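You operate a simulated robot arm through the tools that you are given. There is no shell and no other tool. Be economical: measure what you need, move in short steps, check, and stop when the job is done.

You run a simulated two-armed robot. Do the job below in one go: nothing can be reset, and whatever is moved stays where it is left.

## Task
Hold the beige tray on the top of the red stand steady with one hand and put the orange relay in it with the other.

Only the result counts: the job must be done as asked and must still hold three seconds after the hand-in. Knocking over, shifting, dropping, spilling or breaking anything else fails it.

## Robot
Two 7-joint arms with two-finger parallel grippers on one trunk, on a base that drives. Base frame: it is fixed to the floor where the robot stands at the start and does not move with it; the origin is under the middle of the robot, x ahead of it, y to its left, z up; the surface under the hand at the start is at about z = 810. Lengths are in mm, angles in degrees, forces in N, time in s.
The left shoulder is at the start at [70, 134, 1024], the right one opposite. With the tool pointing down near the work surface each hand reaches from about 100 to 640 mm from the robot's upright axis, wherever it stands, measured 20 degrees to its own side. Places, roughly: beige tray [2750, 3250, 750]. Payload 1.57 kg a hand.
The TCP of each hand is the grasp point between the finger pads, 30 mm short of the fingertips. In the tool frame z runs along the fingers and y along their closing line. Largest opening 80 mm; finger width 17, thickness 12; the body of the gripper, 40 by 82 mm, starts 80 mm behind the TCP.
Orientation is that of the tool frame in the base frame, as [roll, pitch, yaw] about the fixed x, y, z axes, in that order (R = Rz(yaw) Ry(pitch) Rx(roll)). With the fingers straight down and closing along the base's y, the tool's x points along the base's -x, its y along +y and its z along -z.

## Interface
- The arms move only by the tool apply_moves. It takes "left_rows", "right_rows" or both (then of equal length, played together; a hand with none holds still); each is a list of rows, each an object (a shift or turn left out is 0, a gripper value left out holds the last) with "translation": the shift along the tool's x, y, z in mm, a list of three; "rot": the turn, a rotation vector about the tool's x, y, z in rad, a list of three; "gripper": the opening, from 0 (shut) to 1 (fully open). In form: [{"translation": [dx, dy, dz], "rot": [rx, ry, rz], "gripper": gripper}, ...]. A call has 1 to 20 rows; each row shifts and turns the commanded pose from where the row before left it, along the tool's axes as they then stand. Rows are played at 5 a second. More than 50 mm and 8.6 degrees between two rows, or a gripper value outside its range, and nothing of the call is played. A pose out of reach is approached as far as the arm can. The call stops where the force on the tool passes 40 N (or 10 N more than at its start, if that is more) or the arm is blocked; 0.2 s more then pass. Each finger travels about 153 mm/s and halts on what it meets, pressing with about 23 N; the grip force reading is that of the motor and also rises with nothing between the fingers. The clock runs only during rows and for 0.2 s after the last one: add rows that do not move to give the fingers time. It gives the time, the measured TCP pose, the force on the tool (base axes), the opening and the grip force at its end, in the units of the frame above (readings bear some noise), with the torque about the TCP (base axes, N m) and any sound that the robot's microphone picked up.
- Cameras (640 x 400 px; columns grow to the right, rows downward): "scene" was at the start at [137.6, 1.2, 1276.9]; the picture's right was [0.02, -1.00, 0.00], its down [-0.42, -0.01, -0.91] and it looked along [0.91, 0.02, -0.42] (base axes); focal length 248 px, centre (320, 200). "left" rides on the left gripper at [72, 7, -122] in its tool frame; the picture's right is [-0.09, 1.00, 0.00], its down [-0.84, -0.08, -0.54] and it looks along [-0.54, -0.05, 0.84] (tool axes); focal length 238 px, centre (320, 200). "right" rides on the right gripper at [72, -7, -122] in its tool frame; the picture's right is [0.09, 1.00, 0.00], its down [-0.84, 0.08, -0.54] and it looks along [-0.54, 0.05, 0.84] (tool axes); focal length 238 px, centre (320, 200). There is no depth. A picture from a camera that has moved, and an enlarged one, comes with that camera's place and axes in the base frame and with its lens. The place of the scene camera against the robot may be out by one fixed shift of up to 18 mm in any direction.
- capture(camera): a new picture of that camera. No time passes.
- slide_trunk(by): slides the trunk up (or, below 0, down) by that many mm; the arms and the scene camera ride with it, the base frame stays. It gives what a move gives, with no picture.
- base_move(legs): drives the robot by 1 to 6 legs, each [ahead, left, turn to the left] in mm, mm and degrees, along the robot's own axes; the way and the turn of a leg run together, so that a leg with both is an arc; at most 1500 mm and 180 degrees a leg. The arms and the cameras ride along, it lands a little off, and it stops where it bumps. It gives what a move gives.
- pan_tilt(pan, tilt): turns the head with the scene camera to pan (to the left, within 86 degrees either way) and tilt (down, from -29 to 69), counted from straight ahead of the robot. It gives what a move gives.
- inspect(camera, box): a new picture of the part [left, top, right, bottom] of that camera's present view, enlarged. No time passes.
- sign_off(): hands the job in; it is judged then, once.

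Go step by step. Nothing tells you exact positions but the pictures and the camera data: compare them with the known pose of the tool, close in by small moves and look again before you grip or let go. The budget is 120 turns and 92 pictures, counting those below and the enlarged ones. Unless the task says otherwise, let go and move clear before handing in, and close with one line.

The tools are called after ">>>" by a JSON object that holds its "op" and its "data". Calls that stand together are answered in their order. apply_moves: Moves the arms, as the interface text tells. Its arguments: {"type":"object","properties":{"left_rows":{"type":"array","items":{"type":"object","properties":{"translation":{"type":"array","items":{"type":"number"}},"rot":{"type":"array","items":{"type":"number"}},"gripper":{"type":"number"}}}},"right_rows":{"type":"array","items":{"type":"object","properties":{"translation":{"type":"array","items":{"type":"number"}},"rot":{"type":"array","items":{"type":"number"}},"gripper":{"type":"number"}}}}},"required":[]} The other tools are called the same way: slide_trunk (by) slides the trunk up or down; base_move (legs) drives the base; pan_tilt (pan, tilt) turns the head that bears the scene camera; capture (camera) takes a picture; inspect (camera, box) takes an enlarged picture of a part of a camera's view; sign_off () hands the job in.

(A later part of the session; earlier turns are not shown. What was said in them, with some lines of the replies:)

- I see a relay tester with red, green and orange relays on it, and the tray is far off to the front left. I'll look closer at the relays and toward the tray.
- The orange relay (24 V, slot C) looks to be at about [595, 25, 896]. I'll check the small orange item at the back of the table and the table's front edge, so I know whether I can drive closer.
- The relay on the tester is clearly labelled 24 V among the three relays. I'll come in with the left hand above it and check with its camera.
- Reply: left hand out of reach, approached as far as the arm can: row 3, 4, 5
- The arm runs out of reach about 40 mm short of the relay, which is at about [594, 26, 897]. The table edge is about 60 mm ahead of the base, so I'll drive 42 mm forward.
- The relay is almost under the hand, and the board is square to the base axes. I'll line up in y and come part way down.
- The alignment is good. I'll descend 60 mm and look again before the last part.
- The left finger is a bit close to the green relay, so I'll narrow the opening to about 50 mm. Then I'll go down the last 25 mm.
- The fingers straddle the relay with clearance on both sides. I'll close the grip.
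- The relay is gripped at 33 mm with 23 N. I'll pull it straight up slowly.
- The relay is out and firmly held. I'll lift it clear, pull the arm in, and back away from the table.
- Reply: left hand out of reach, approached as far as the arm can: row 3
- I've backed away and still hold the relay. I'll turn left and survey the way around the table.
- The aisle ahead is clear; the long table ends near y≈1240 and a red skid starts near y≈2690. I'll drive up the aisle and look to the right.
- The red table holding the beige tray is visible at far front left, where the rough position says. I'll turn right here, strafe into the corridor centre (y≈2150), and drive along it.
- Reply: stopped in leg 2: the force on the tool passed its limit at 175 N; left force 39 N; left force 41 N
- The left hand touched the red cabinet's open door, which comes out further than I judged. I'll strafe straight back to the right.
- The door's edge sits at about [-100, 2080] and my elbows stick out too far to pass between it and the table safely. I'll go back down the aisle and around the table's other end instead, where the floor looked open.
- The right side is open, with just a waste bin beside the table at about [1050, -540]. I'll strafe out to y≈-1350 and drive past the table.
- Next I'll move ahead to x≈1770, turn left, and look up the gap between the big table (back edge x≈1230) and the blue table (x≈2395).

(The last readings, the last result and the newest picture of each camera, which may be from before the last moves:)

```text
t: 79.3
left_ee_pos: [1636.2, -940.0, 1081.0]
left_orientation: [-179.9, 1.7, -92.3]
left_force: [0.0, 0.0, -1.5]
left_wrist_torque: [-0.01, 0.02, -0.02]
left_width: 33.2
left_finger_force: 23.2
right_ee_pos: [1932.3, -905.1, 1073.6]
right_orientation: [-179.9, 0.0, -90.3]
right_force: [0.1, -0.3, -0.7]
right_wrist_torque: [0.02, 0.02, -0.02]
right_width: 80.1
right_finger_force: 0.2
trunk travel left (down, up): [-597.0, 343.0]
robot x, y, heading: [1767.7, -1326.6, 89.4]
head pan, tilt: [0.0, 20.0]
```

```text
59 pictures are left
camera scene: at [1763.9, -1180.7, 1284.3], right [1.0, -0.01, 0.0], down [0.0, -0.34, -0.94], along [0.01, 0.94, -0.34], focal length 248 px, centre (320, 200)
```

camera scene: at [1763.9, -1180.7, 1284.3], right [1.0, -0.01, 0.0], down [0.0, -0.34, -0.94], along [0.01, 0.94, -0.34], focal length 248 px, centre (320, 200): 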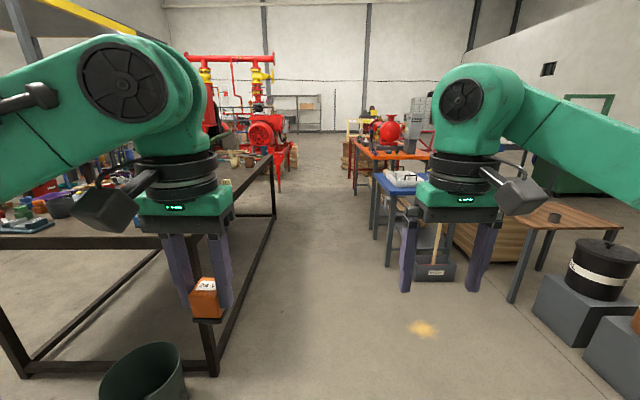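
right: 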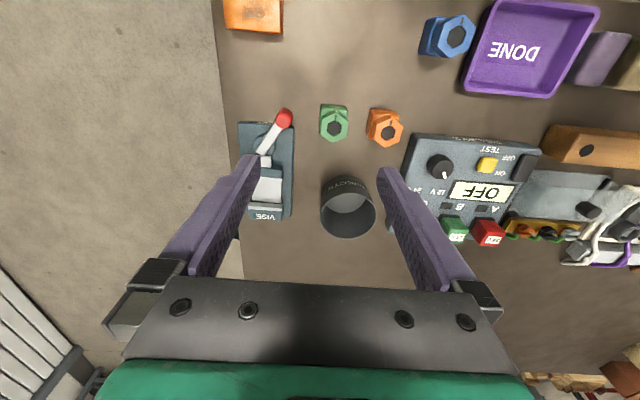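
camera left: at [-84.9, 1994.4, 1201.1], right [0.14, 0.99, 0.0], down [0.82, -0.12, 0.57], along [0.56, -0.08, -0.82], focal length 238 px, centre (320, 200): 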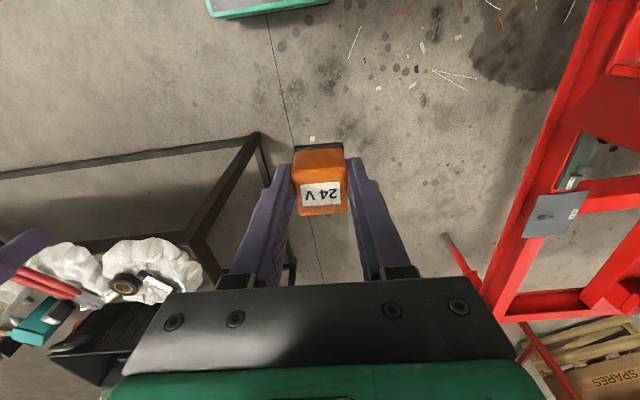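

The gap is clear. I'll drive up it in two legs and look again near the orange table.

>>> {"op": "base_move", "data": {"legs": [[0, 0, 0.8], [1450, 0, 0], [1350, 0, 0]]}}

>>> {"op": "pan_tilt", "data": {"pan": -20, "tilt": 20}}

>>> {"op": "capture", "data": {"camera": "scene"}}

```text
t: 92.9
left_ee_pos: [1583.3, 1790.1, 1082.4]
left_orientation: [-179.9, 1.7, -89.2]
left_force: [-0.4, -0.5, -0.6]
left_wrist_torque: [0.0, -0.03, 0.01]
left_width: 33.3
left_finger_force: 22.5
right_ee_pos: [1877.1, 1840.7, 1073.5]
right_orientation: [-179.9, -0.1, -87.1]
right_force: [-0.7, 0.1, 0.3]
right_wrist_torque: [0.0, 0.01, -0.01]
right_width: 80.1
right_finger_force: 0.2
trunk travel left (down, up): [-597.0, 343.0]
robot x, y, heading: [1736.6, 1414.9, 92.6]
head pan, tilt: [0.0, 20.0]
```

```text
t: 93.7
left_ee_pos: [1583.7, 1790.7, 1082.4]
left_orientation: [-179.8, 1.7, -89.3]
left_force: [0.3, 0.3, -0.5]
left_wrist_torque: [-0.02, -0.01, -0.01]
left_width: 33.2
left_finger_force: 22.7
right_ee_pos: [1876.7, 1840.5, 1074.1]
right_orientation: [-179.9, 0.0, -87.1]
right_force: [0.0, 0.0, 0.2]
right_wrist_torque: [0.0, -0.01, -0.02]
right_width: 79.8
right_finger_force: 0.0
trunk travel left (down, up): [-597.0, 343.0]
robot x, y, heading: [1731.1, 1410.7, 92.5]
head pan, tilt: [-20.0, 20.0]
```

```text
58 pictures are left
camera scene: at [1756.9, 1553.0, 1284.2], right [0.95, -0.3, 0.0], down [-0.1, -0.33, -0.94], along [0.28, 0.9, -0.34], focal length 248 px, centre (320, 200)
```

scene: 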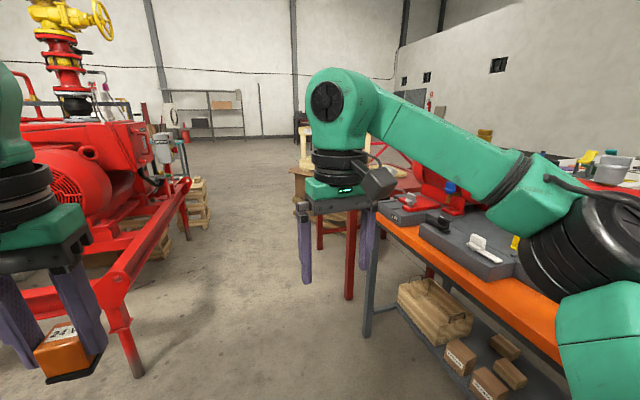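

The way up past the orange table is clear, and the red stand's front edge runs at x≈2370 from y≈2860 to 3610. I'll drive to about [1760, 3230] and turn to face the stand.

>>> {"op": "base_move", "data": {"legs": [[0, 0, -2.5], [920, 0, 0], [880, 0, 0], [0, 0, -90]]}}

>>> {"op": "pan_tilt", "data": {"pan": 0, "tilt": 28}}

>>> {"op": "capture", "data": {"camera": "scene"}}

```text
t: 107.0
left_ee_pos: [2084.8, 3355.6, 1081.1]
left_orientation: [-179.9, 1.8, 179.4]
left_force: [0.0, -0.6, -0.6]
left_wrist_torque: [0.01, -0.01, -0.01]
left_width: 33.3
left_finger_force: 22.9
right_ee_pos: [2126.8, 3061.5, 1074.0]
right_orientation: [-180.0, 0.0, -178.7]
right_force: [-0.8, 0.1, 0.7]
right_wrist_torque: [-0.02, -0.01, -0.02]
right_width: 79.9
right_finger_force: 0.1
trunk travel left (down, up): [-597.0, 343.0]
robot x, y, heading: [1706.2, 3211.9, 0.8]
head pan, tilt: [-20.0, 20.0]
```

```text
t: 107.8
left_ee_pos: [2083.7, 3353.9, 1081.4]
left_orientation: [-179.9, 1.7, 179.3]
left_force: [-0.4, 0.5, -1.3]
left_wrist_torque: [0.01, -0.01, 0.03]
left_width: 33.1
left_finger_force: 23.5
right_ee_pos: [2127.3, 3061.4, 1074.3]
right_orientation: [-179.8, 0.0, -178.7]
right_force: [0.1, 0.2, 0.4]
right_wrist_torque: [0.02, 0.01, -0.01]
right_width: 79.8
right_finger_force: 0.2
trunk travel left (down, up): [-597.0, 343.0]
robot x, y, heading: [1705.3, 3213.8, 0.9]
head pan, tilt: [0.0, 28.0]
```

```text
57 pictures are left
camera scene: at [1841.0, 3213.7, 1271.4], right [0.02, -1.0, 0.0], down [-0.47, -0.01, -0.88], along [0.88, 0.02, -0.47], focal length 248 px, centre (320, 200)
```

scene: 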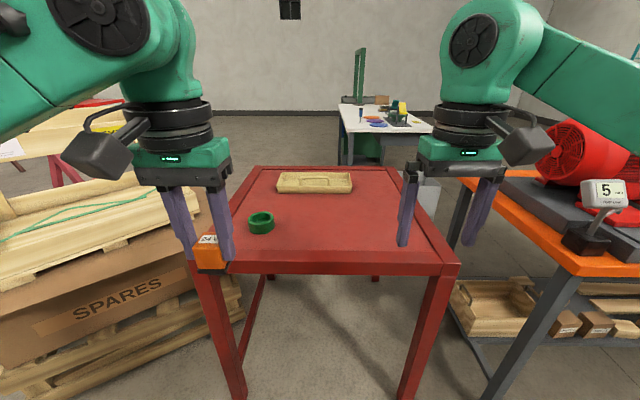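

The tray sits near the back of the stand, at about [2990, 3265, 750], with a green ring in front of it, so it's best reached from the far side. I'll look left for a way around the pallets.

>>> {"op": "pan_tilt", "data": {"pan": 78, "tilt": 15}}

>>> {"op": "capture", "data": {"camera": "scene"}}

>>> {"op": "base_move", "data": {"legs": [[0, 0, 60]]}}

>>> {"op": "pan_tilt", "data": {"pan": -12, "tilt": 15}}

>>> {"op": "capture", "data": {"camera": "scene"}}

```text
t: 109.4
left_ee_pos: [2083.4, 3354.8, 1080.8]
left_orientation: [-180.0, 1.7, 179.3]
left_force: [0.6, -0.9, -0.5]
left_wrist_torque: [-0.02, 0.0, 0.01]
left_width: 33.3
left_finger_force: 22.9
right_ee_pos: [2126.5, 3059.6, 1074.6]
right_orientation: [-180.0, -0.1, -178.6]
right_force: [-0.5, 0.2, 0.1]
right_wrist_torque: [0.05, -0.01, -0.02]
right_width: 80.1
right_finger_force: 0.0
trunk travel left (down, up): [-597.0, 343.0]
robot x, y, heading: [1705.1, 3210.4, 1.1]
head pan, tilt: [78.0, 15.0]
```

```text
56 pictures are left
camera scene: at [1767.4, 3303.6, 1292.4], right [0.98, -0.19, 0.0], down [-0.05, -0.25, -0.97], along [0.18, 0.95, -0.26], focal length 248 px, centre (320, 200)
```

scene: 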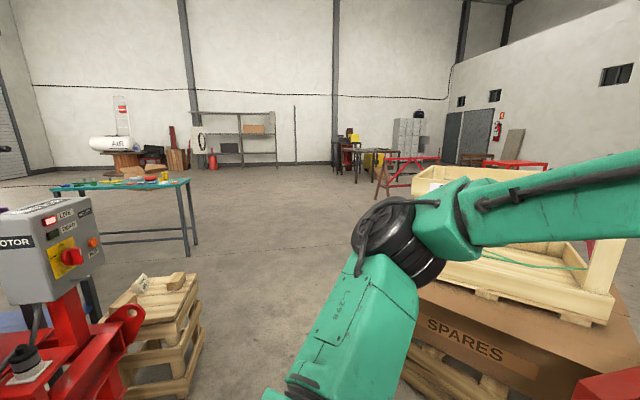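

```text
t: 112.4
left_ee_pos: [1768.0, 3612.5, 1081.9]
left_orientation: [-179.9, 1.7, -120.5]
left_force: [0.8, 1.1, -1.5]
left_wrist_torque: [-0.01, -0.01, -0.03]
left_width: 33.4
left_finger_force: 22.5
right_ee_pos: [2044.6, 3502.6, 1072.6]
right_orientation: [-179.9, 0.0, -118.3]
right_force: [-0.6, -0.1, -0.2]
right_wrist_torque: [0.02, -0.03, -0.02]
right_width: 79.8
right_finger_force: 0.0
trunk travel left (down, up): [-597.0, 343.0]
robot x, y, heading: [1706.0, 3213.1, 61.3]
head pan, tilt: [78.0, 15.0]
```

```text
t: 114.1
left_ee_pos: [1768.4, 3612.1, 1081.8]
left_orientation: [-180.0, 1.7, -120.6]
left_force: [-0.3, -0.1, -0.4]
left_wrist_torque: [0.01, -0.04, 0.02]
left_width: 33.3
left_finger_force: 22.9
right_ee_pos: [2045.2, 3503.7, 1073.9]
right_orientation: [-179.9, 0.0, -118.3]
right_force: [0.3, -1.0, -0.6]
right_wrist_torque: [0.01, -0.03, 0.0]
right_width: 79.9
right_finger_force: 0.0
trunk travel left (down, up): [-597.0, 343.0]
robot x, y, heading: [1706.0, 3212.7, 61.8]
head pan, tilt: [-12.0, 15.0]
```

```text
55 pictures are left
camera scene: at [1784.3, 3326.0, 1292.4], right [0.76, -0.65, 0.0], down [-0.17, -0.2, -0.97], along [0.63, 0.73, -0.26], focal length 248 px, centre (320, 200)
```

scene: 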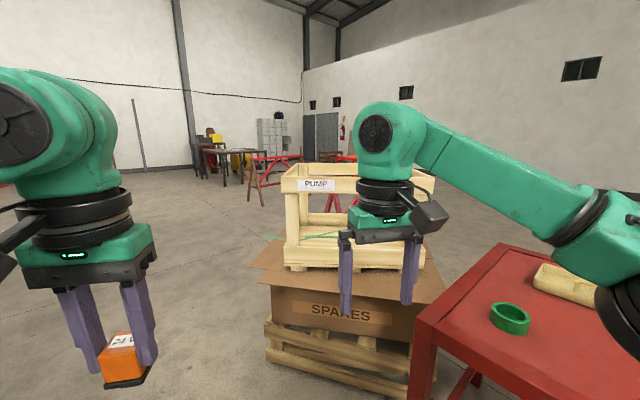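

There's open floor to the left past the SPARES pallet. I'll drive up to y≈5200, turn toward +x, and look.

>>> {"op": "base_move", "data": {"legs": [[0, 0, 28], [1000, 0, 0], [950, 0, 0], [0, 0, -80]]}}

>>> {"op": "pan_tilt", "data": {"pan": -15, "tilt": 18}}

>>> {"op": "capture", "data": {"camera": "scene"}}

```text
t: 128.8
left_ee_pos: [2063.7, 5401.8, 1081.1]
left_orientation: [-179.9, 1.7, -171.0]
left_force: [0.6, 0.2, -0.1]
left_wrist_torque: [0.03, 0.03, 0.02]
left_width: 33.3
left_finger_force: 23.3
right_ee_pos: [2154.6, 5118.3, 1073.9]
right_orientation: [-179.9, 0.1, -168.9]
right_force: [-0.4, -0.5, 0.1]
right_wrist_torque: [-0.01, 0.01, 0.01]
right_width: 79.9
right_finger_force: 0.1
trunk travel left (down, up): [-597.0, 343.0]
robot x, y, heading: [1709.7, 5195.0, 10.7]
head pan, tilt: [-12.0, 15.0]
```

```text
t: 129.4
left_ee_pos: [2064.5, 5401.5, 1080.5]
left_orientation: [-180.0, 1.6, -171.1]
left_force: [0.6, -0.4, -0.2]
left_wrist_torque: [-0.03, -0.01, -0.02]
left_width: 33.2
left_finger_force: 23.0
right_ee_pos: [2154.9, 5118.4, 1074.7]
right_orientation: [-179.8, 0.0, -168.9]
right_force: [-0.4, -0.7, -0.8]
right_wrist_torque: [0.02, -0.03, -0.01]
right_width: 80.4
right_finger_force: 0.0
trunk travel left (down, up): [-597.0, 343.0]
robot x, y, heading: [1713.2, 5194.5, 10.8]
head pan, tilt: [-15.0, 18.0]
```

```text
54 pictures are left
camera scene: at [1851.4, 5198.6, 1287.5], right [-0.07, -1.0, 0.0], down [-0.31, 0.02, -0.95], along [0.95, -0.07, -0.31], focal length 248 px, centre (320, 200)
```

scene: 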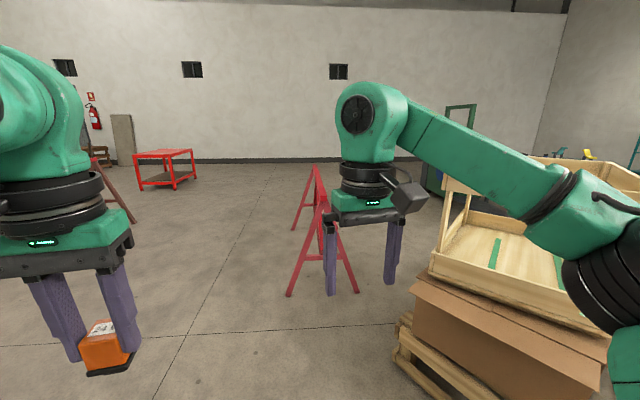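

A red trestle stands at x≈3470–4700, y≈4790–5310, too close to the pallet to pass between them. I'll go around its left side and look midway.

>>> {"op": "base_move", "data": {"legs": [[0, 0, -10.8], [0, 780, 0], [1200, 0, 0]]}}

>>> {"op": "pan_tilt", "data": {"pan": -12, "tilt": 18}}

>>> {"op": "capture", "data": {"camera": "scene"}}

```text
t: 139.9
left_ee_pos: [3257.0, 6140.6, 1081.5]
left_orientation: [-179.8, 1.8, 178.9]
left_force: [0.7, -0.2, -0.3]
left_wrist_torque: [0.02, 0.01, 0.02]
left_width: 33.2
left_finger_force: 22.5
right_ee_pos: [3296.7, 5845.8, 1073.8]
right_orientation: [-179.9, -0.1, -179.1]
right_force: [-0.3, 0.1, 0.8]
right_wrist_torque: [0.0, -0.02, 0.01]
right_width: 79.8
right_finger_force: 0.1
trunk travel left (down, up): [-597.0, 343.0]
robot x, y, heading: [2874.9, 6000.0, 0.7]
head pan, tilt: [-15.0, 18.0]
```

```text
t: 140.5
left_ee_pos: [3256.6, 6141.1, 1082.1]
left_orientation: [-179.9, 1.8, 178.8]
left_force: [-1.1, 0.5, -0.9]
left_wrist_torque: [0.02, 0.02, 0.0]
left_width: 33.2
left_finger_force: 22.5
right_ee_pos: [3297.8, 5847.0, 1073.3]
right_orientation: [-179.9, 0.0, -179.0]
right_force: [0.3, 0.2, -0.3]
right_wrist_torque: [-0.01, -0.03, 0.01]
right_width: 80.1
right_finger_force: 0.1
trunk travel left (down, up): [-597.0, 343.0]
robot x, y, heading: [2875.7, 6000.7, 0.6]
head pan, tilt: [-12.0, 18.0]
```

```text
53 pictures are left
camera scene: at [3013.2, 5982.1, 1287.5], right [-0.2, -0.98, 0.0], down [-0.3, 0.06, -0.95], along [0.93, -0.19, -0.31], focal length 248 px, centre (320, 200)
```

scene: 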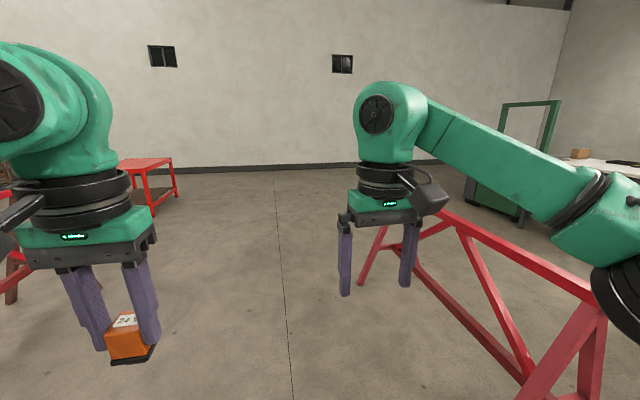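

The trestle is where I thought, ending at about x≈4700. I'll pass it, turn to face −x, and strafe down to the tray's line.

>>> {"op": "base_move", "data": {"legs": [[1200, 0, 0], [1200, 0, 0], [0, 0, 179.4], [0, 1350, 0]]}}

>>> {"op": "pan_tilt", "data": {"pan": 30, "tilt": 18}}

>>> {"op": "capture", "data": {"camera": "scene"}}

```text
t: 166.2
left_ee_pos: [4801.2, 4489.4, 1082.1]
left_orientation: [-179.9, 1.7, -6.6]
left_force: [-0.1, -0.5, -1.4]
left_wrist_torque: [0.0, -0.03, 0.0]
left_width: 33.3
left_finger_force: 23.1
right_ee_pos: [4789.0, 4787.5, 1074.0]
right_orientation: [-179.9, 0.1, -4.5]
right_force: [-0.1, 0.0, -0.2]
right_wrist_torque: [0.01, 0.02, 0.01]
right_width: 80.1
right_finger_force: 0.0
trunk travel left (down, up): [-597.0, 343.0]
robot x, y, heading: [5193.5, 4591.5, 175.5]
head pan, tilt: [-12.0, 18.0]
```

```text
t: 167.3
left_ee_pos: [4801.7, 4489.2, 1082.0]
left_orientation: [-179.9, 1.7, -6.7]
left_force: [0.5, 0.2, -0.5]
left_wrist_torque: [0.01, 0.03, 0.02]
left_width: 33.3
left_finger_force: 23.2
right_ee_pos: [4789.5, 4786.3, 1073.4]
right_orientation: [-179.9, 0.0, -4.5]
right_force: [0.4, -0.9, -0.1]
right_wrist_torque: [0.01, 0.01, 0.02]
right_width: 80.2
right_finger_force: 0.0
trunk travel left (down, up): [-597.0, 343.0]
robot x, y, heading: [5194.2, 4592.3, 175.0]
head pan, tilt: [30.0, 18.0]
```

```text
52 pictures are left
camera scene: at [5054.2, 4556.1, 1287.5], right [-0.43, 0.9, 0.0], down [0.28, 0.13, -0.95], along [-0.86, -0.41, -0.31], focal length 248 px, centre (320, 200)
```

scene: 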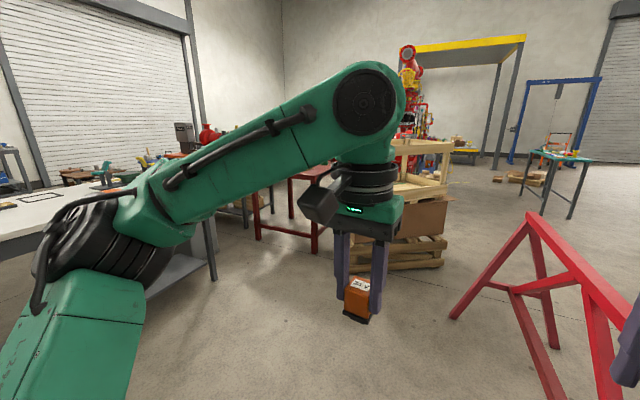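

I can see the stand's far edge at about x≈3070, y≈2830–3590, and a white table corner near [3815, 2960]. I'll go in along y≈3450.

>>> {"op": "base_move", "data": {"legs": [[0, 0, 5], [0, 1130, 0], [1250, 0, 0]]}}

>>> {"op": "pan_tilt", "data": {"pan": 5, "tilt": 30}}

>>> {"op": "capture", "data": {"camera": "scene"}}

```text
t: 179.2
left_ee_pos: [3608.5, 3305.4, 1081.7]
left_orientation: [-179.9, 1.7, -0.2]
left_force: [-0.3, 0.2, 0.0]
left_wrist_torque: [0.0, -0.02, 0.0]
left_width: 33.2
left_finger_force: 23.1
right_ee_pos: [3563.2, 3600.2, 1074.4]
right_orientation: [-179.9, -0.1, 2.1]
right_force: [1.5, 0.0, 0.5]
right_wrist_torque: [-0.02, 0.02, 0.01]
right_width: 79.8
right_finger_force: 0.0
trunk travel left (down, up): [-597.0, 343.0]
robot x, y, heading: [3984.1, 3454.5, -178.3]
head pan, tilt: [30.0, 18.0]
```

```text
t: 180.1
left_ee_pos: [3609.9, 3306.8, 1080.9]
left_orientation: [-179.9, 1.7, -0.3]
left_force: [-0.5, 1.1, -0.8]
left_wrist_torque: [0.01, 0.0, 0.0]
left_width: 33.3
left_finger_force: 22.9
right_ee_pos: [3563.8, 3600.5, 1074.2]
right_orientation: [-179.9, 0.0, 2.0]
right_force: [0.1, -0.2, -0.1]
right_wrist_torque: [0.0, -0.01, 0.0]
right_width: 80.1
right_finger_force: 0.1
trunk travel left (down, up): [-597.0, 343.0]
robot x, y, heading: [3986.5, 3452.3, -178.6]
head pan, tilt: [5.0, 30.0]
```

```text
51 pictures are left
camera scene: at [3842.7, 3440.0, 1268.2], right [-0.12, 0.99, 0.0], down [0.5, 0.06, -0.87], along [-0.86, -0.1, -0.5], focal length 248 px, centre (320, 200)
```

scene: 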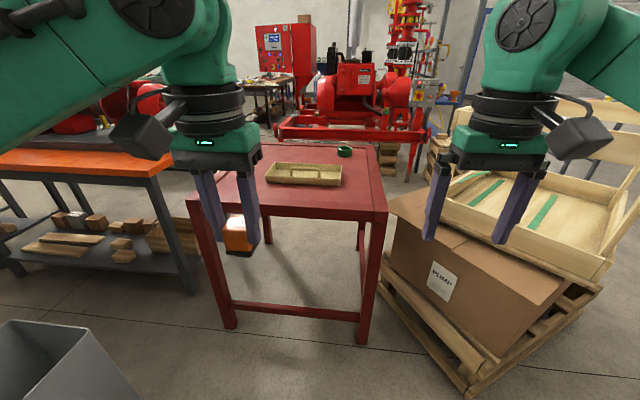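

The tray is a three-compartment one at about [2850, 3250, ~785], roughly 200 mm in from this edge. I'll drive closer and centre on it.

>>> {"op": "base_move", "data": {"legs": [[0, 0, -1.4], [400, 0, 0], [0, 190, 0]]}}

>>> {"op": "pan_tilt", "data": {"pan": 0, "tilt": 40}}

>>> {"op": "capture", "data": {"camera": "scene"}}

```text
t: 184.2
left_ee_pos: [3209.5, 3119.0, 1080.5]
left_orientation: [-179.9, 1.7, -1.9]
left_force: [-0.3, 0.9, -1.0]
left_wrist_torque: [-0.03, 0.0, 0.03]
left_width: 33.1
left_finger_force: 23.1
right_ee_pos: [3173.0, 3414.1, 1074.7]
right_orientation: [-179.9, 0.1, 0.2]
right_force: [-0.2, 0.2, 1.4]
right_wrist_torque: [0.01, -0.01, 0.01]
right_width: 79.8
right_finger_force: 0.1
trunk travel left (down, up): [-597.0, 343.0]
robot x, y, heading: [3589.6, 3253.0, 180.0]
head pan, tilt: [5.0, 30.0]
```

```text
t: 184.9
left_ee_pos: [3208.7, 3116.4, 1081.4]
left_orientation: [-179.9, 1.8, -2.0]
left_force: [0.2, 0.5, -0.2]
left_wrist_torque: [-0.02, 0.02, 0.0]
left_width: 33.1
left_finger_force: 22.7
right_ee_pos: [3171.6, 3413.3, 1073.5]
right_orientation: [-179.8, 0.0, 0.3]
right_force: [-0.4, 0.5, -0.4]
right_wrist_torque: [-0.02, 0.01, 0.0]
right_width: 80.1
right_finger_force: 0.1
trunk travel left (down, up): [-597.0, 343.0]
robot x, y, heading: [3592.3, 3256.3, 179.8]
head pan, tilt: [0.0, 40.0]
```

```text
50 pictures are left
camera scene: at [3451.1, 3251.6, 1252.9], right [0.0, 1.0, 0.0], down [0.64, 0.0, -0.77], along [-0.77, 0.0, -0.64], focal length 248 px, centre (320, 200)
```

scene: 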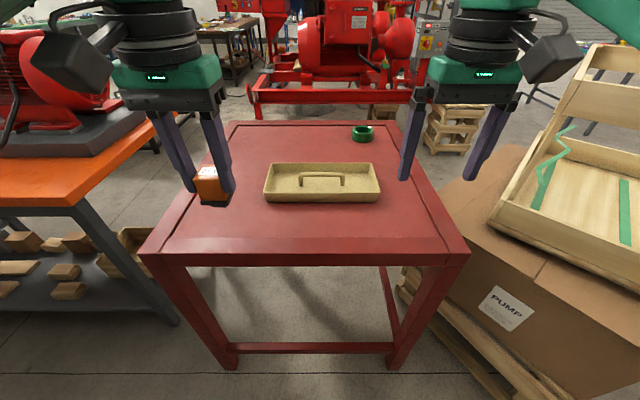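

The beige tray has an arched handle, is about 370 × 150 mm, and is centred near [2800, 3252]; the stand top is z≈775. I'll drive up to the edge.

>>> {"op": "base_move", "data": {"legs": [[260, 0, 0]]}}

>>> {"op": "pan_tilt", "data": {"pan": 0, "tilt": 50}}

>>> {"op": "capture", "data": {"camera": "scene"}}

>>> {"op": "capture", "data": {"camera": "right"}}

>>> {"op": "capture", "data": {"camera": "left"}}

```text
t: 186.7
left_ee_pos: [2949.4, 3118.6, 1081.4]
left_orientation: [-179.9, 1.7, -2.0]
left_force: [-0.7, 0.0, -0.3]
left_wrist_torque: [0.01, -0.01, 0.0]
left_width: 33.0
left_finger_force: 23.5
right_ee_pos: [2912.6, 3412.5, 1074.9]
right_orientation: [-179.9, 0.1, 0.2]
right_force: [0.4, 0.6, 0.2]
right_wrist_torque: [-0.01, 0.02, -0.01]
right_width: 80.0
right_finger_force: 0.0
trunk travel left (down, up): [-597.0, 343.0]
robot x, y, heading: [3332.1, 3254.4, 180.3]
head pan, tilt: [0.0, 40.0]
```

```text
t: 187.5
left_ee_pos: [2947.6, 3117.5, 1081.8]
left_orientation: [-179.8, 1.8, -1.8]
left_force: [-0.5, -0.2, -0.8]
left_wrist_torque: [-0.01, 0.02, -0.01]
left_width: 33.2
left_finger_force: 23.1
right_ee_pos: [2912.1, 3413.3, 1073.1]
right_orientation: [-179.9, 0.1, 0.2]
right_force: [0.3, -0.3, 0.4]
right_wrist_torque: [-0.01, 0.04, -0.03]
right_width: 80.2
right_finger_force: 0.0
trunk travel left (down, up): [-597.0, 343.0]
robot x, y, heading: [3328.1, 3255.2, 180.0]
head pan, tilt: [0.0, 50.0]
```

```text
49 pictures are left
camera scene: at [3198.5, 3252.1, 1238.7], right [0.0, 1.0, 0.0], down [0.77, 0.0, -0.64], along [-0.64, 0.0, -0.77], focal length 248 px, centre (320, 200)
```

scene: 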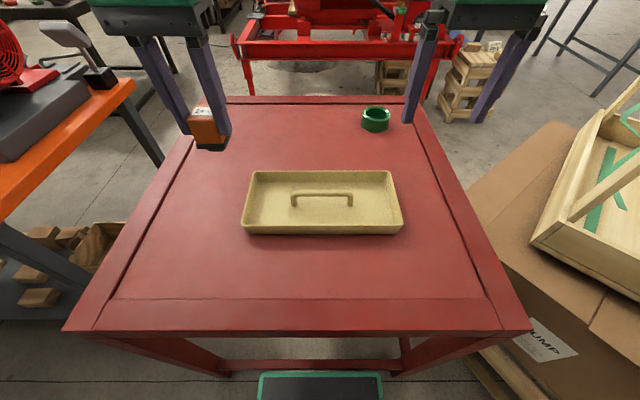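

```text
48 pictures are left
camera right: at [2983.8, 3419.5, 1195.2], right [0.1, -1.0, 0.0], down [-0.84, -0.08, 0.54], along [-0.54, -0.05, -0.84], focal length 238 px, centre (320, 200)
```

right: 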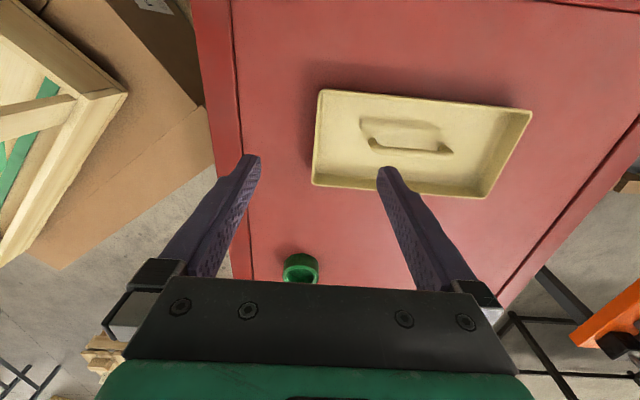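

```text
47 pictures are left
camera left: at [3021.9, 3109.2, 1201.0], right [-0.13, -0.99, 0.0], down [-0.82, 0.1, 0.57], along [-0.56, 0.07, -0.82], focal length 238 px, centre (320, 200)
```

left: 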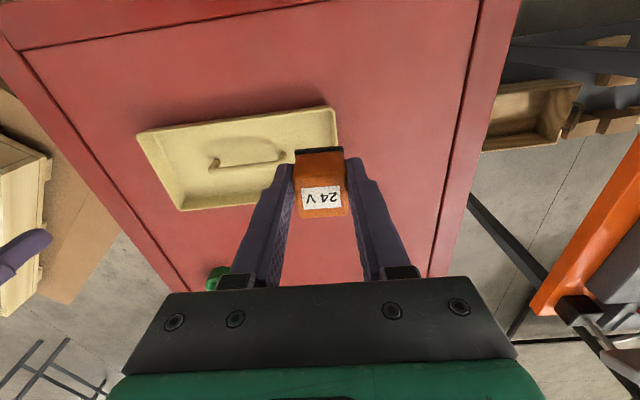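

From the hand cameras, the tray rim is z≈828 and spans x 2781–2933, y 3100–3413. The right hand will grip the +y end wall, and the left will lower the relay beside the handle at about y≈3148. I'm moving both above their spots.

>>> {"op": "apply_moves", "data": {"left_rows": [{"rot": [0, 0.0305, -0.035]}, {"translation": [-18, -6, 28]}, {"translation": [-18, -6, 28]}, {"translation": [-18, -6, 28]}, {"translation": [-18, -6, 28]}, {"translation": [-18, -6, 28]}, {"translation": [0, 0, 0]}], "right_rows": [{"gripper": 0.6}, {"translation": [-11, 0, 38]}, {"translation": [-11, 0, 38]}, {"translation": [-11, 0, 38]}, {"translation": [-11, 0, 38]}, {"translation": [-11, 0, 38]}, {"translation": [0, 0, 0]}]}}

>>> {"op": "capture", "data": {"camera": "right"}}

>>> {"op": "capture", "data": {"camera": "left"}}

>>> {"op": "capture", "data": {"camera": "scene"}}

```text
t: 189.1
left_ee_pos: [2859.3, 3150.7, 941.3]
left_orientation: [-179.8, 0.1, 0.1]
left_force: [0.1, -1.0, -0.5]
left_wrist_torque: [0.0, 0.02, 0.01]
left_width: 33.1
left_finger_force: 23.2
right_ee_pos: [2859.2, 3413.8, 885.7]
right_orientation: [-179.9, 0.0, 0.2]
right_force: [0.0, -0.7, -0.9]
right_wrist_torque: [-0.04, 0.01, 0.01]
right_width: 47.9
right_finger_force: 0.0
trunk travel left (down, up): [-597.0, 343.0]
robot x, y, heading: [3332.6, 3252.6, 180.0]
head pan, tilt: [0.0, 50.0]
```

```text
46 pictures are left
camera right: at [2932.1, 3419.6, 1006.8], right [0.1, -1.0, 0.0], down [-0.84, -0.08, 0.54], along [-0.54, -0.05, -0.84], focal length 238 px, centre (320, 200)
```

right: 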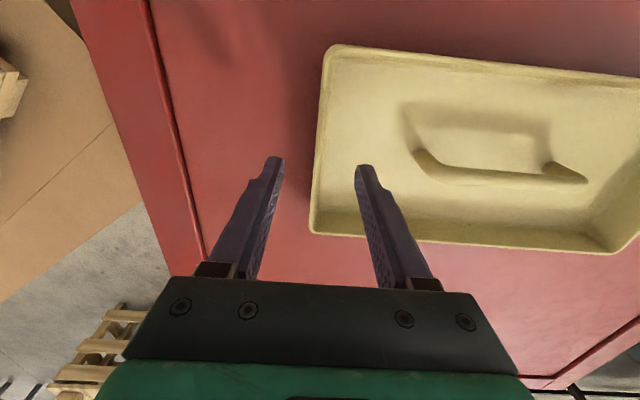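

```text
45 pictures are left
camera left: at [2929.5, 3144.7, 1062.3], right [-0.09, -1.0, 0.0], down [-0.84, 0.08, 0.54], along [-0.54, 0.05, -0.84], focal length 238 px, centre (320, 200)
```

left: 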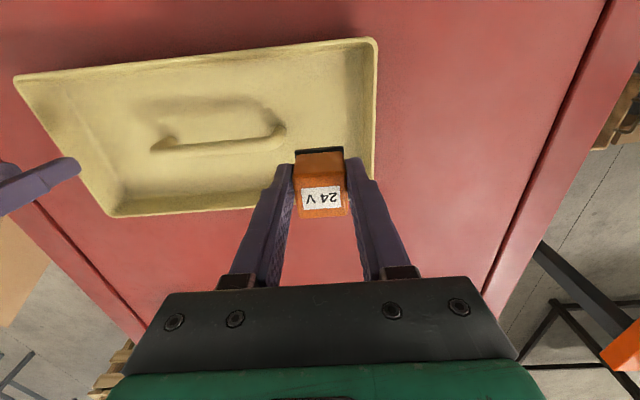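

```text
44 pictures are left
camera scene: at [3200.0, 3252.0, 1238.8], right [0.0, 1.0, 0.0], down [0.77, 0.0, -0.64], along [-0.64, 0.0, -0.77], focal length 248 px, centre (320, 200)
```

scene: 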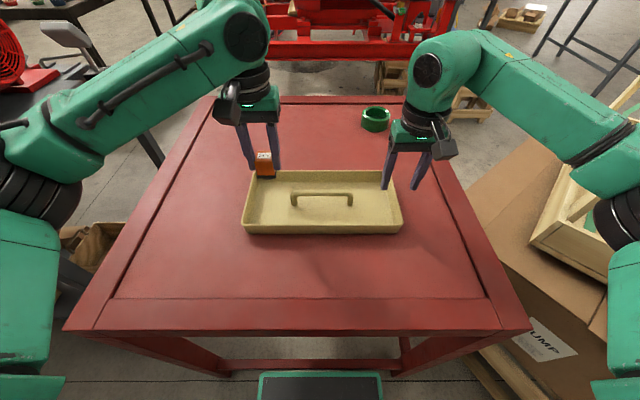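

Both hands are lined up: the right over the end wall, the left over the free end beside the handle. I'll lower the right hand so its tips straddle the wall.

>>> {"op": "apply_moves", "data": {"right_rows": [{"translation": [0, 1, 16]}, {"translation": [0, 1, 16]}, {"translation": [0, 0, 12]}, {"translation": [0, 0, 0]}]}}

>>> {"op": "capture", "data": {"camera": "right"}}

>>> {"op": "inspect", "data": {"camera": "scene", "box": [220, 100, 460, 250]}}

```text
t: 190.1
left_ee_pos: [2858.0, 3149.6, 939.9]
left_orientation: [-180.0, 0.0, 0.1]
left_force: [0.7, 0.5, -1.1]
left_wrist_torque: [0.04, 0.0, 0.0]
left_width: 33.0
left_finger_force: 22.9
right_ee_pos: [2856.2, 3411.9, 841.3]
right_orientation: [-180.0, 0.1, 0.2]
right_force: [-0.2, -0.5, 0.8]
right_wrist_torque: [-0.02, 0.0, 0.01]
right_width: 48.1
right_finger_force: 0.2
trunk travel left (down, up): [-597.0, 343.0]
robot x, y, heading: [3329.1, 3251.0, 180.1]
head pan, tilt: [0.0, 50.0]
```

```text
43 pictures are left
camera right: at [2929.2, 3418.5, 960.8], right [0.1, -1.0, 0.0], down [-0.84, -0.08, 0.54], along [-0.54, -0.05, -0.84], focal length 238 px, centre (320, 200)
```

right: 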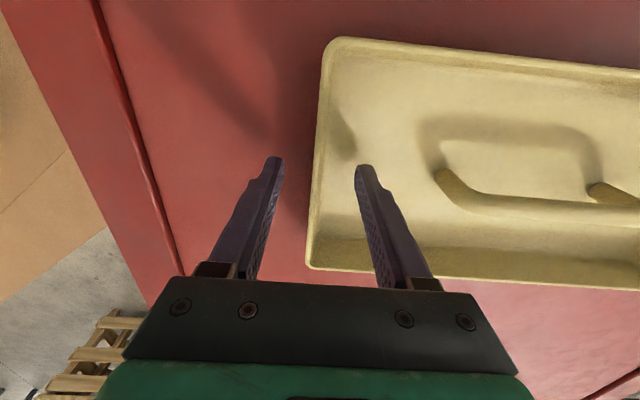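

```text
2.67 times, centred on (340, 175) of scene
camera zoom: at [3199.0, 3252.1, 1238.7], right [0.0, 1.0, 0.0], down [0.77, 0.0, -0.64], along [-0.64, 0.0, -0.77], focal length 660 px, centre (267, 267)
```

zoom: 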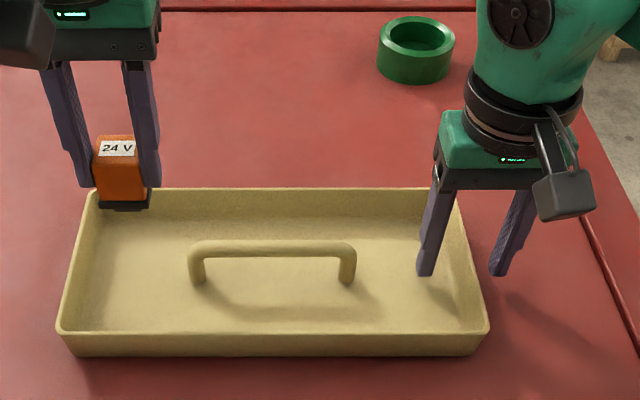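

The tips straddle the wall, about 17 mm below the rim. I'll close the right gripper on it.

>>> {"op": "apply_moves", "data": {"right_rows": [{"translation": [0, 0, 3], "gripper": 0.4}, {"gripper": 0.25}, {"gripper": 0.15}, {"gripper": 0.05}, {"gripper": 0.0}, {"gripper": 0.0}, {"gripper": 0.0}]}}

>>> {"op": "capture", "data": {"camera": "right"}}

>>> {"op": "inspect", "data": {"camera": "scene", "box": [220, 100, 460, 250]}}

```text
t: 191.7
left_ee_pos: [2856.9, 3150.4, 940.1]
left_orientation: [-179.9, 0.0, 0.1]
left_force: [0.6, -0.9, -1.0]
left_wrist_torque: [-0.01, -0.05, -0.01]
left_width: 33.3
left_finger_force: 22.8
right_ee_pos: [2857.2, 3410.5, 838.0]
right_orientation: [-179.9, 0.1, 0.2]
right_force: [0.7, 0.1, 1.2]
right_wrist_torque: [-0.59, 0.0, -0.04]
right_width: 5.6
right_finger_force: 22.6
trunk travel left (down, up): [-597.0, 343.0]
robot x, y, heading: [3334.2, 3249.6, 180.3]
head pan, tilt: [0.0, 50.0]
```

```text
41 pictures are left
camera right: at [2929.0, 3418.4, 958.6], right [0.1, -1.0, 0.0], down [-0.84, -0.08, 0.54], along [-0.54, -0.05, -0.84], focal length 238 px, centre (320, 200)
```

right: 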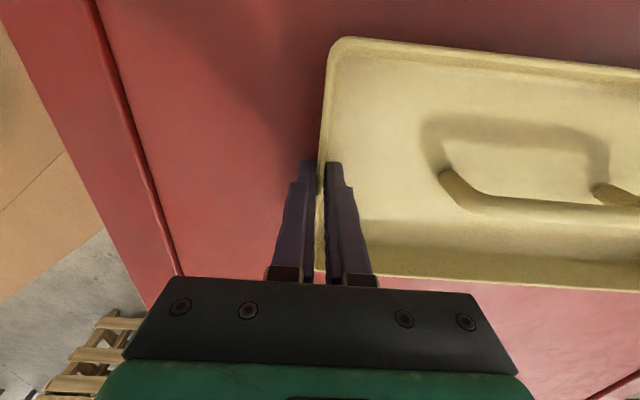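

```text
2.67 times, centred on (340, 175) of scene
camera zoom: at [3198.9, 3252.2, 1238.7], right [0.0, 1.0, 0.0], down [0.77, 0.0, -0.64], along [-0.64, 0.0, -0.77], focal length 660 px, centre (267, 267)
```

zoom: 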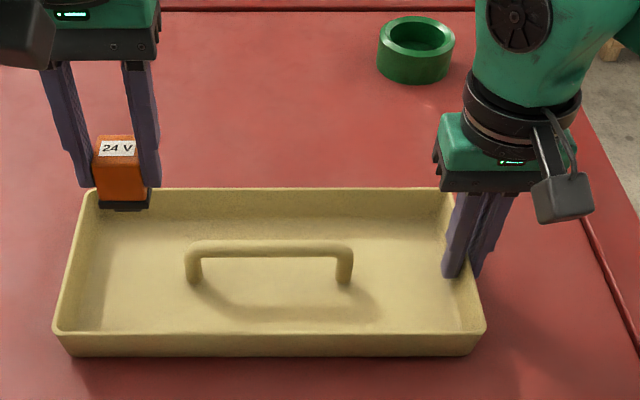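

The tray is held with 23 N on its end wall. I'll shift the relay to x≈2893, clear of the handle legs, and lower it to just above the tray floor.

>>> {"op": "apply_moves", "data": {"left_rows": [{"translation": [18, 1, 0]}, {"translation": [18, 1, 0]}, {"translation": [0, 0, 25]}, {"translation": [0, 0, 25]}, {"translation": [0, 0, 25]}, {"translation": [0, 0, 0]}]}}

>>> {"op": "capture", "data": {"camera": "left"}}

>>> {"op": "inspect", "data": {"camera": "scene", "box": [220, 100, 460, 250]}}

```text
t: 193.1
left_ee_pos: [2891.4, 3146.3, 866.2]
left_orientation: [-179.9, 0.0, 0.1]
left_force: [-0.2, 0.8, -0.9]
left_wrist_torque: [0.0, -0.01, -0.03]
left_width: 33.2
left_finger_force: 23.2
right_ee_pos: [2857.2, 3411.8, 836.9]
right_orientation: [-179.9, 0.2, 0.2]
right_force: [0.0, 0.0, 0.4]
right_wrist_torque: [-0.55, 0.0, -0.03]
right_width: 5.3
right_finger_force: 23.2
trunk travel left (down, up): [-597.0, 343.0]
robot x, y, heading: [3329.5, 3251.0, 179.8]
head pan, tilt: [0.0, 50.0]
```

```text
39 pictures are left
camera left: at [2962.0, 3140.3, 988.5], right [-0.09, -1.0, 0.0], down [-0.84, 0.08, 0.54], along [-0.54, 0.05, -0.84], focal length 238 px, centre (320, 200)
```

left: 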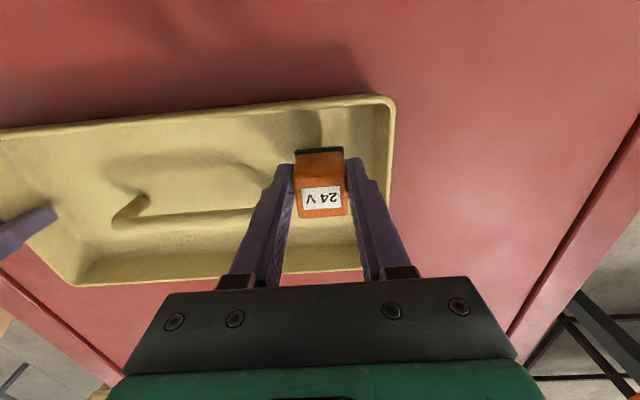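

```text
2.67 times, centred on (340, 175) of scene
camera zoom: at [3198.9, 3252.4, 1238.7], right [0.0, 1.0, 0.0], down [0.77, 0.0, -0.64], along [-0.64, 0.0, -0.77], focal length 660 px, centre (267, 267)
```

zoom: 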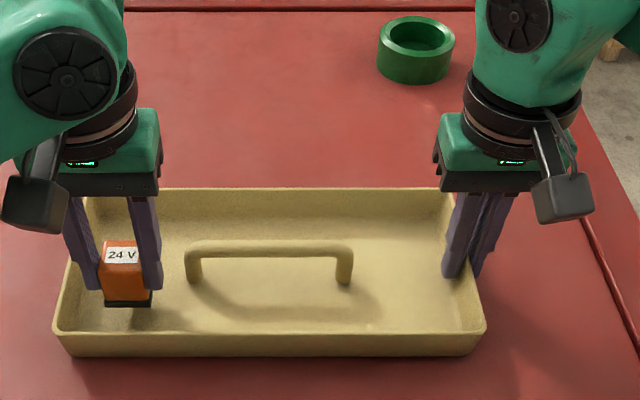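

The relay is inside the rim line but a bit close to the end wall. I'll shift 10 mm toward the middle, then lower in small steps until I feel the floor.

>>> {"op": "apply_moves", "data": {"left_rows": [{"translation": [0, -10, 0]}, {"translation": [0, 0, 6]}, {"translation": [0, 0, 6]}, {"translation": [0, 0, 4]}, {"translation": [0, 0, 4]}, {"translation": [0, 0, 0]}]}}

>>> {"op": "inspect", "data": {"camera": "scene", "box": [230, 150, 330, 250]}}

>>> {"op": "capture", "data": {"camera": "left"}}

```text
t: 194.5
left_ee_pos: [2894.5, 3157.4, 847.5]
left_orientation: [-180.0, 0.1, 0.2]
left_force: [-2.4, -0.7, 21.6]
left_wrist_torque: [-0.02, 0.13, -0.01]
left_width: 33.6
left_finger_force: 23.0
right_ee_pos: [2858.1, 3413.2, 839.2]
right_orientation: [179.9, 0.0, 0.2]
right_force: [0.7, 0.3, -1.9]
right_wrist_torque: [-0.57, -0.1, -0.11]
right_width: 5.1
right_finger_force: 22.5
trunk travel left (down, up): [-597.0, 343.0]
robot x, y, heading: [3332.6, 3252.2, 179.9]
head pan, tilt: [0.0, 50.0]
```

```text
4.00 times, centred on (280, 200) of scene
camera zoom: at [3201.5, 3253.0, 1239.0], right [0.0, 1.0, 0.0], down [0.76, 0.0, -0.64], along [-0.64, 0.0, -0.76], focal length 991 px, centre (480, 200)
```

zoom: 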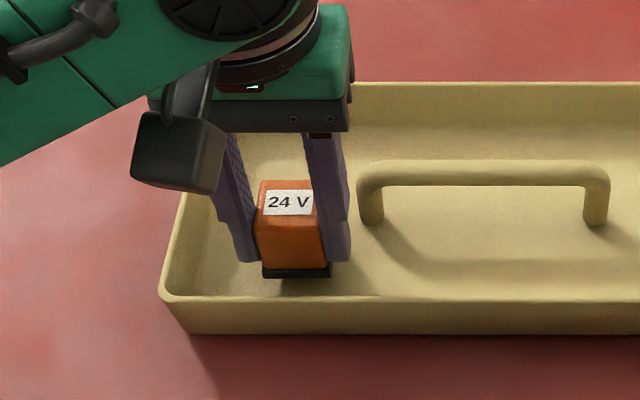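

```text
36 pictures are left
camera left: at [2966.2, 3151.8, 969.5], right [-0.09, -1.0, 0.0], down [-0.83, 0.07, 0.55], along [-0.54, 0.05, -0.84], focal length 238 px, centre (320, 200)
```

left: 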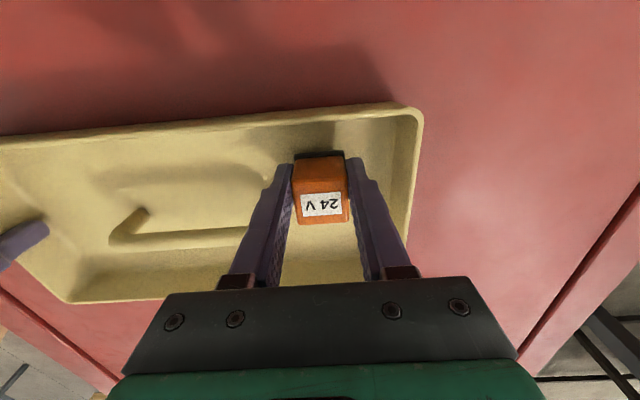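

The relay is pressing on the tray floor with about 22 N. I'll ease up slightly, then open the left gripper just enough to let go.

>>> {"op": "apply_moves", "data": {"left_rows": [{"translation": [0, 0, -2]}, {"translation": [0, 0, 0]}]}}

```text
t: 195.1
left_ee_pos: [2895.4, 3158.3, 847.7]
left_orientation: [-180.0, -0.1, 0.0]
left_force: [-2.4, 1.5, 8.6]
left_wrist_torque: [0.06, 0.17, -0.02]
left_width: 33.4
left_finger_force: 23.1
right_ee_pos: [2857.6, 3412.1, 838.3]
right_orientation: [180.0, 0.2, 0.1]
right_force: [1.1, -1.6, -0.1]
right_wrist_torque: [-0.61, -0.08, -0.02]
right_width: 5.0
right_finger_force: 23.1
trunk travel left (down, up): [-597.0, 343.0]
robot x, y, heading: [3330.8, 3250.3, 179.7]
head pan, tilt: [0.0, 50.0]
```

>>> {"op": "apply_moves", "data": {"left_rows": [{"translation": [0, 0, -1]}, {"gripper": 0.5}, {"gripper": 0.58}, {"translation": [0, 0, 0]}, {"translation": [0, 0, 0]}]}}

>>> {"op": "inspect", "data": {"camera": "scene", "box": [230, 150, 330, 250]}}

>>> {"op": "capture", "data": {"camera": "left"}}

```text
t: 196.3
left_ee_pos: [2893.9, 3157.3, 848.0]
left_orientation: [-179.9, 0.0, 0.1]
left_force: [0.6, 0.0, -0.4]
left_wrist_torque: [-0.01, -0.03, -0.03]
left_width: 46.3
left_finger_force: 0.0
right_ee_pos: [2856.5, 3411.2, 837.4]
right_orientation: [-179.9, 0.2, 0.2]
right_force: [-0.6, -0.4, 0.5]
right_wrist_torque: [-0.58, 0.22, -0.05]
right_width: 5.3
right_finger_force: 23.2
trunk travel left (down, up): [-597.0, 343.0]
robot x, y, heading: [3333.5, 3253.9, 180.2]
head pan, tilt: [0.0, 50.0]
```

```text
4.00 times, centred on (280, 200) of scene
camera zoom: at [3199.1, 3252.4, 1238.7], right [0.0, 1.0, 0.0], down [0.77, 0.0, -0.64], along [-0.64, 0.0, -0.77], focal length 991 px, centre (480, 200)
```

zoom: 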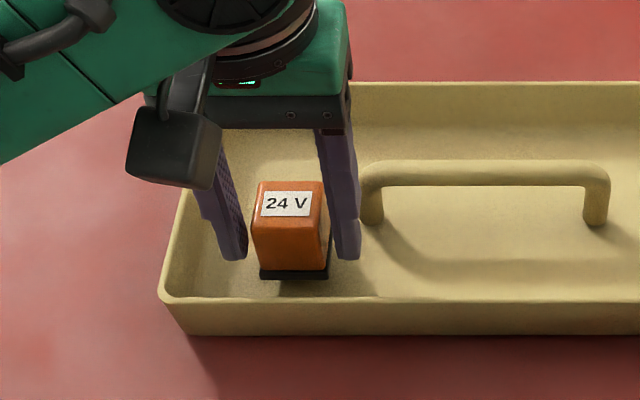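

```text
34 pictures are left
camera left: at [2965.0, 3150.7, 971.7], right [-0.09, -1.0, 0.0], down [-0.84, 0.08, 0.54], along [-0.54, 0.05, -0.84], focal length 238 px, centre (320, 200)
```

left: 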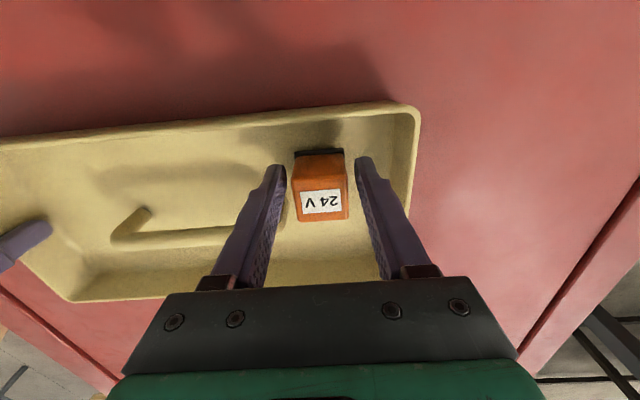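

The relay stands free in the tray. I'll lift the left hand straight up while the right still holds the tray.

>>> {"op": "apply_moves", "data": {"left_rows": [{"translation": [0, 0, -8]}, {"translation": [0, 0, -15]}, {"translation": [0, 0, -30]}, {"translation": [0, 0, -40]}, {"translation": [0, 0, -40]}, {"translation": [0, 0, 0]}]}}

>>> {"op": "apply_moves", "data": {"right_rows": [{"gripper": 0.1}, {"gripper": 0.2}, {"gripper": 0.35}, {"gripper": 0.5}, {"translation": [0, 0, 0]}, {"translation": [0, 0, -15]}, {"translation": [0, 0, -30]}, {"translation": [0, 0, -40]}, {"translation": [0, 0, -40]}, {"translation": [0, 0, 0]}]}}

>>> {"op": "capture", "data": {"camera": "scene"}}

>>> {"op": "capture", "data": {"camera": "left"}}

```text
t: 197.7
left_ee_pos: [2896.2, 3157.2, 984.9]
left_orientation: [-179.9, -0.2, 0.1]
left_force: [0.3, -0.1, 0.5]
left_wrist_torque: [0.01, 0.04, -0.01]
left_width: 46.6
left_finger_force: 0.0
right_ee_pos: [2857.3, 3411.7, 837.7]
right_orientation: [-179.9, -0.1, 0.3]
right_force: [-1.4, 0.6, 1.1]
right_wrist_torque: [-0.6, 0.02, -0.05]
right_width: 5.2
right_finger_force: 23.0
trunk travel left (down, up): [-597.0, 343.0]
robot x, y, heading: [3332.6, 3250.6, 179.6]
head pan, tilt: [0.0, 50.0]
```

```text
t: 199.9
left_ee_pos: [2897.0, 3158.1, 983.1]
left_orientation: [-179.9, 0.0, 0.1]
left_force: [0.1, 0.1, 0.2]
left_wrist_torque: [0.02, 0.0, 0.0]
left_width: 46.3
left_finger_force: 0.0
right_ee_pos: [2854.7, 3412.6, 964.0]
right_orientation: [-180.0, 0.0, 0.2]
right_force: [0.0, 0.0, -0.3]
right_wrist_torque: [0.01, -0.01, -0.01]
right_width: 39.9
right_finger_force: 0.2
trunk travel left (down, up): [-597.0, 343.0]
robot x, y, heading: [3330.7, 3252.0, 180.1]
head pan, tilt: [0.0, 50.0]
```

```text
33 pictures are left
camera scene: at [3198.7, 3252.5, 1238.6], right [0.0, 1.0, 0.0], down [0.77, 0.0, -0.64], along [-0.64, 0.0, -0.77], focal length 248 px, centre (320, 200)
```

scene: 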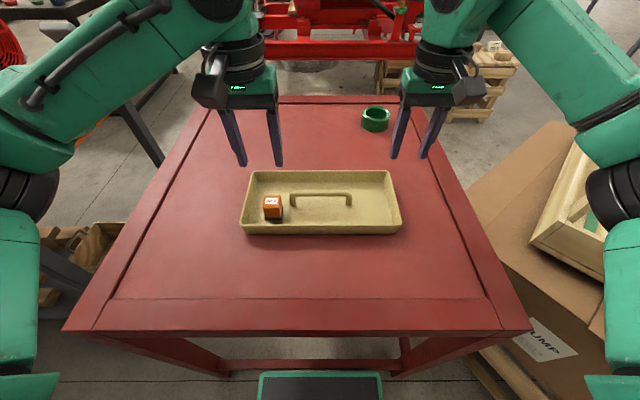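

```text
32 pictures are left
camera left: at [2966.9, 3151.5, 1105.7], right [-0.09, -1.0, 0.0], down [-0.84, 0.08, 0.54], along [-0.54, 0.05, -0.84], focal length 238 px, centre (320, 200)
```

left: 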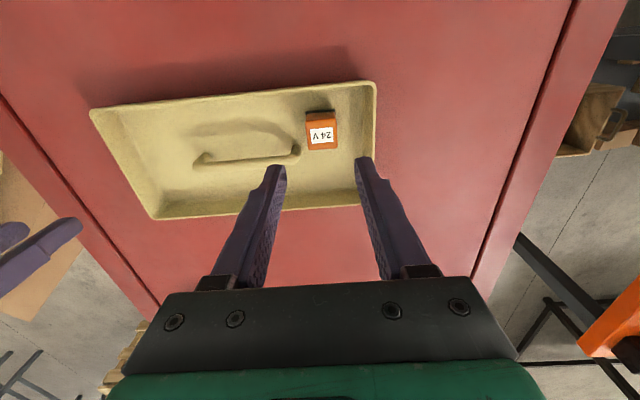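

The relay stands in the tray, the tray is flat on the stand, and both hands are open and clear. I'm handing it in.

>>> {"op": "sign_off", "data": {}}

```text
The job is handed in.
```

The orange 24 V relay is standing in the beige tray on the red stand. The right hand held the tray while the left set the relay down, and both hands are now clear. On the way there, the left hand bumped the red cabinet's open door (175 N); I saw no damage or movement in the one picture I took afterwards, but I can't rule out that the door shifted.
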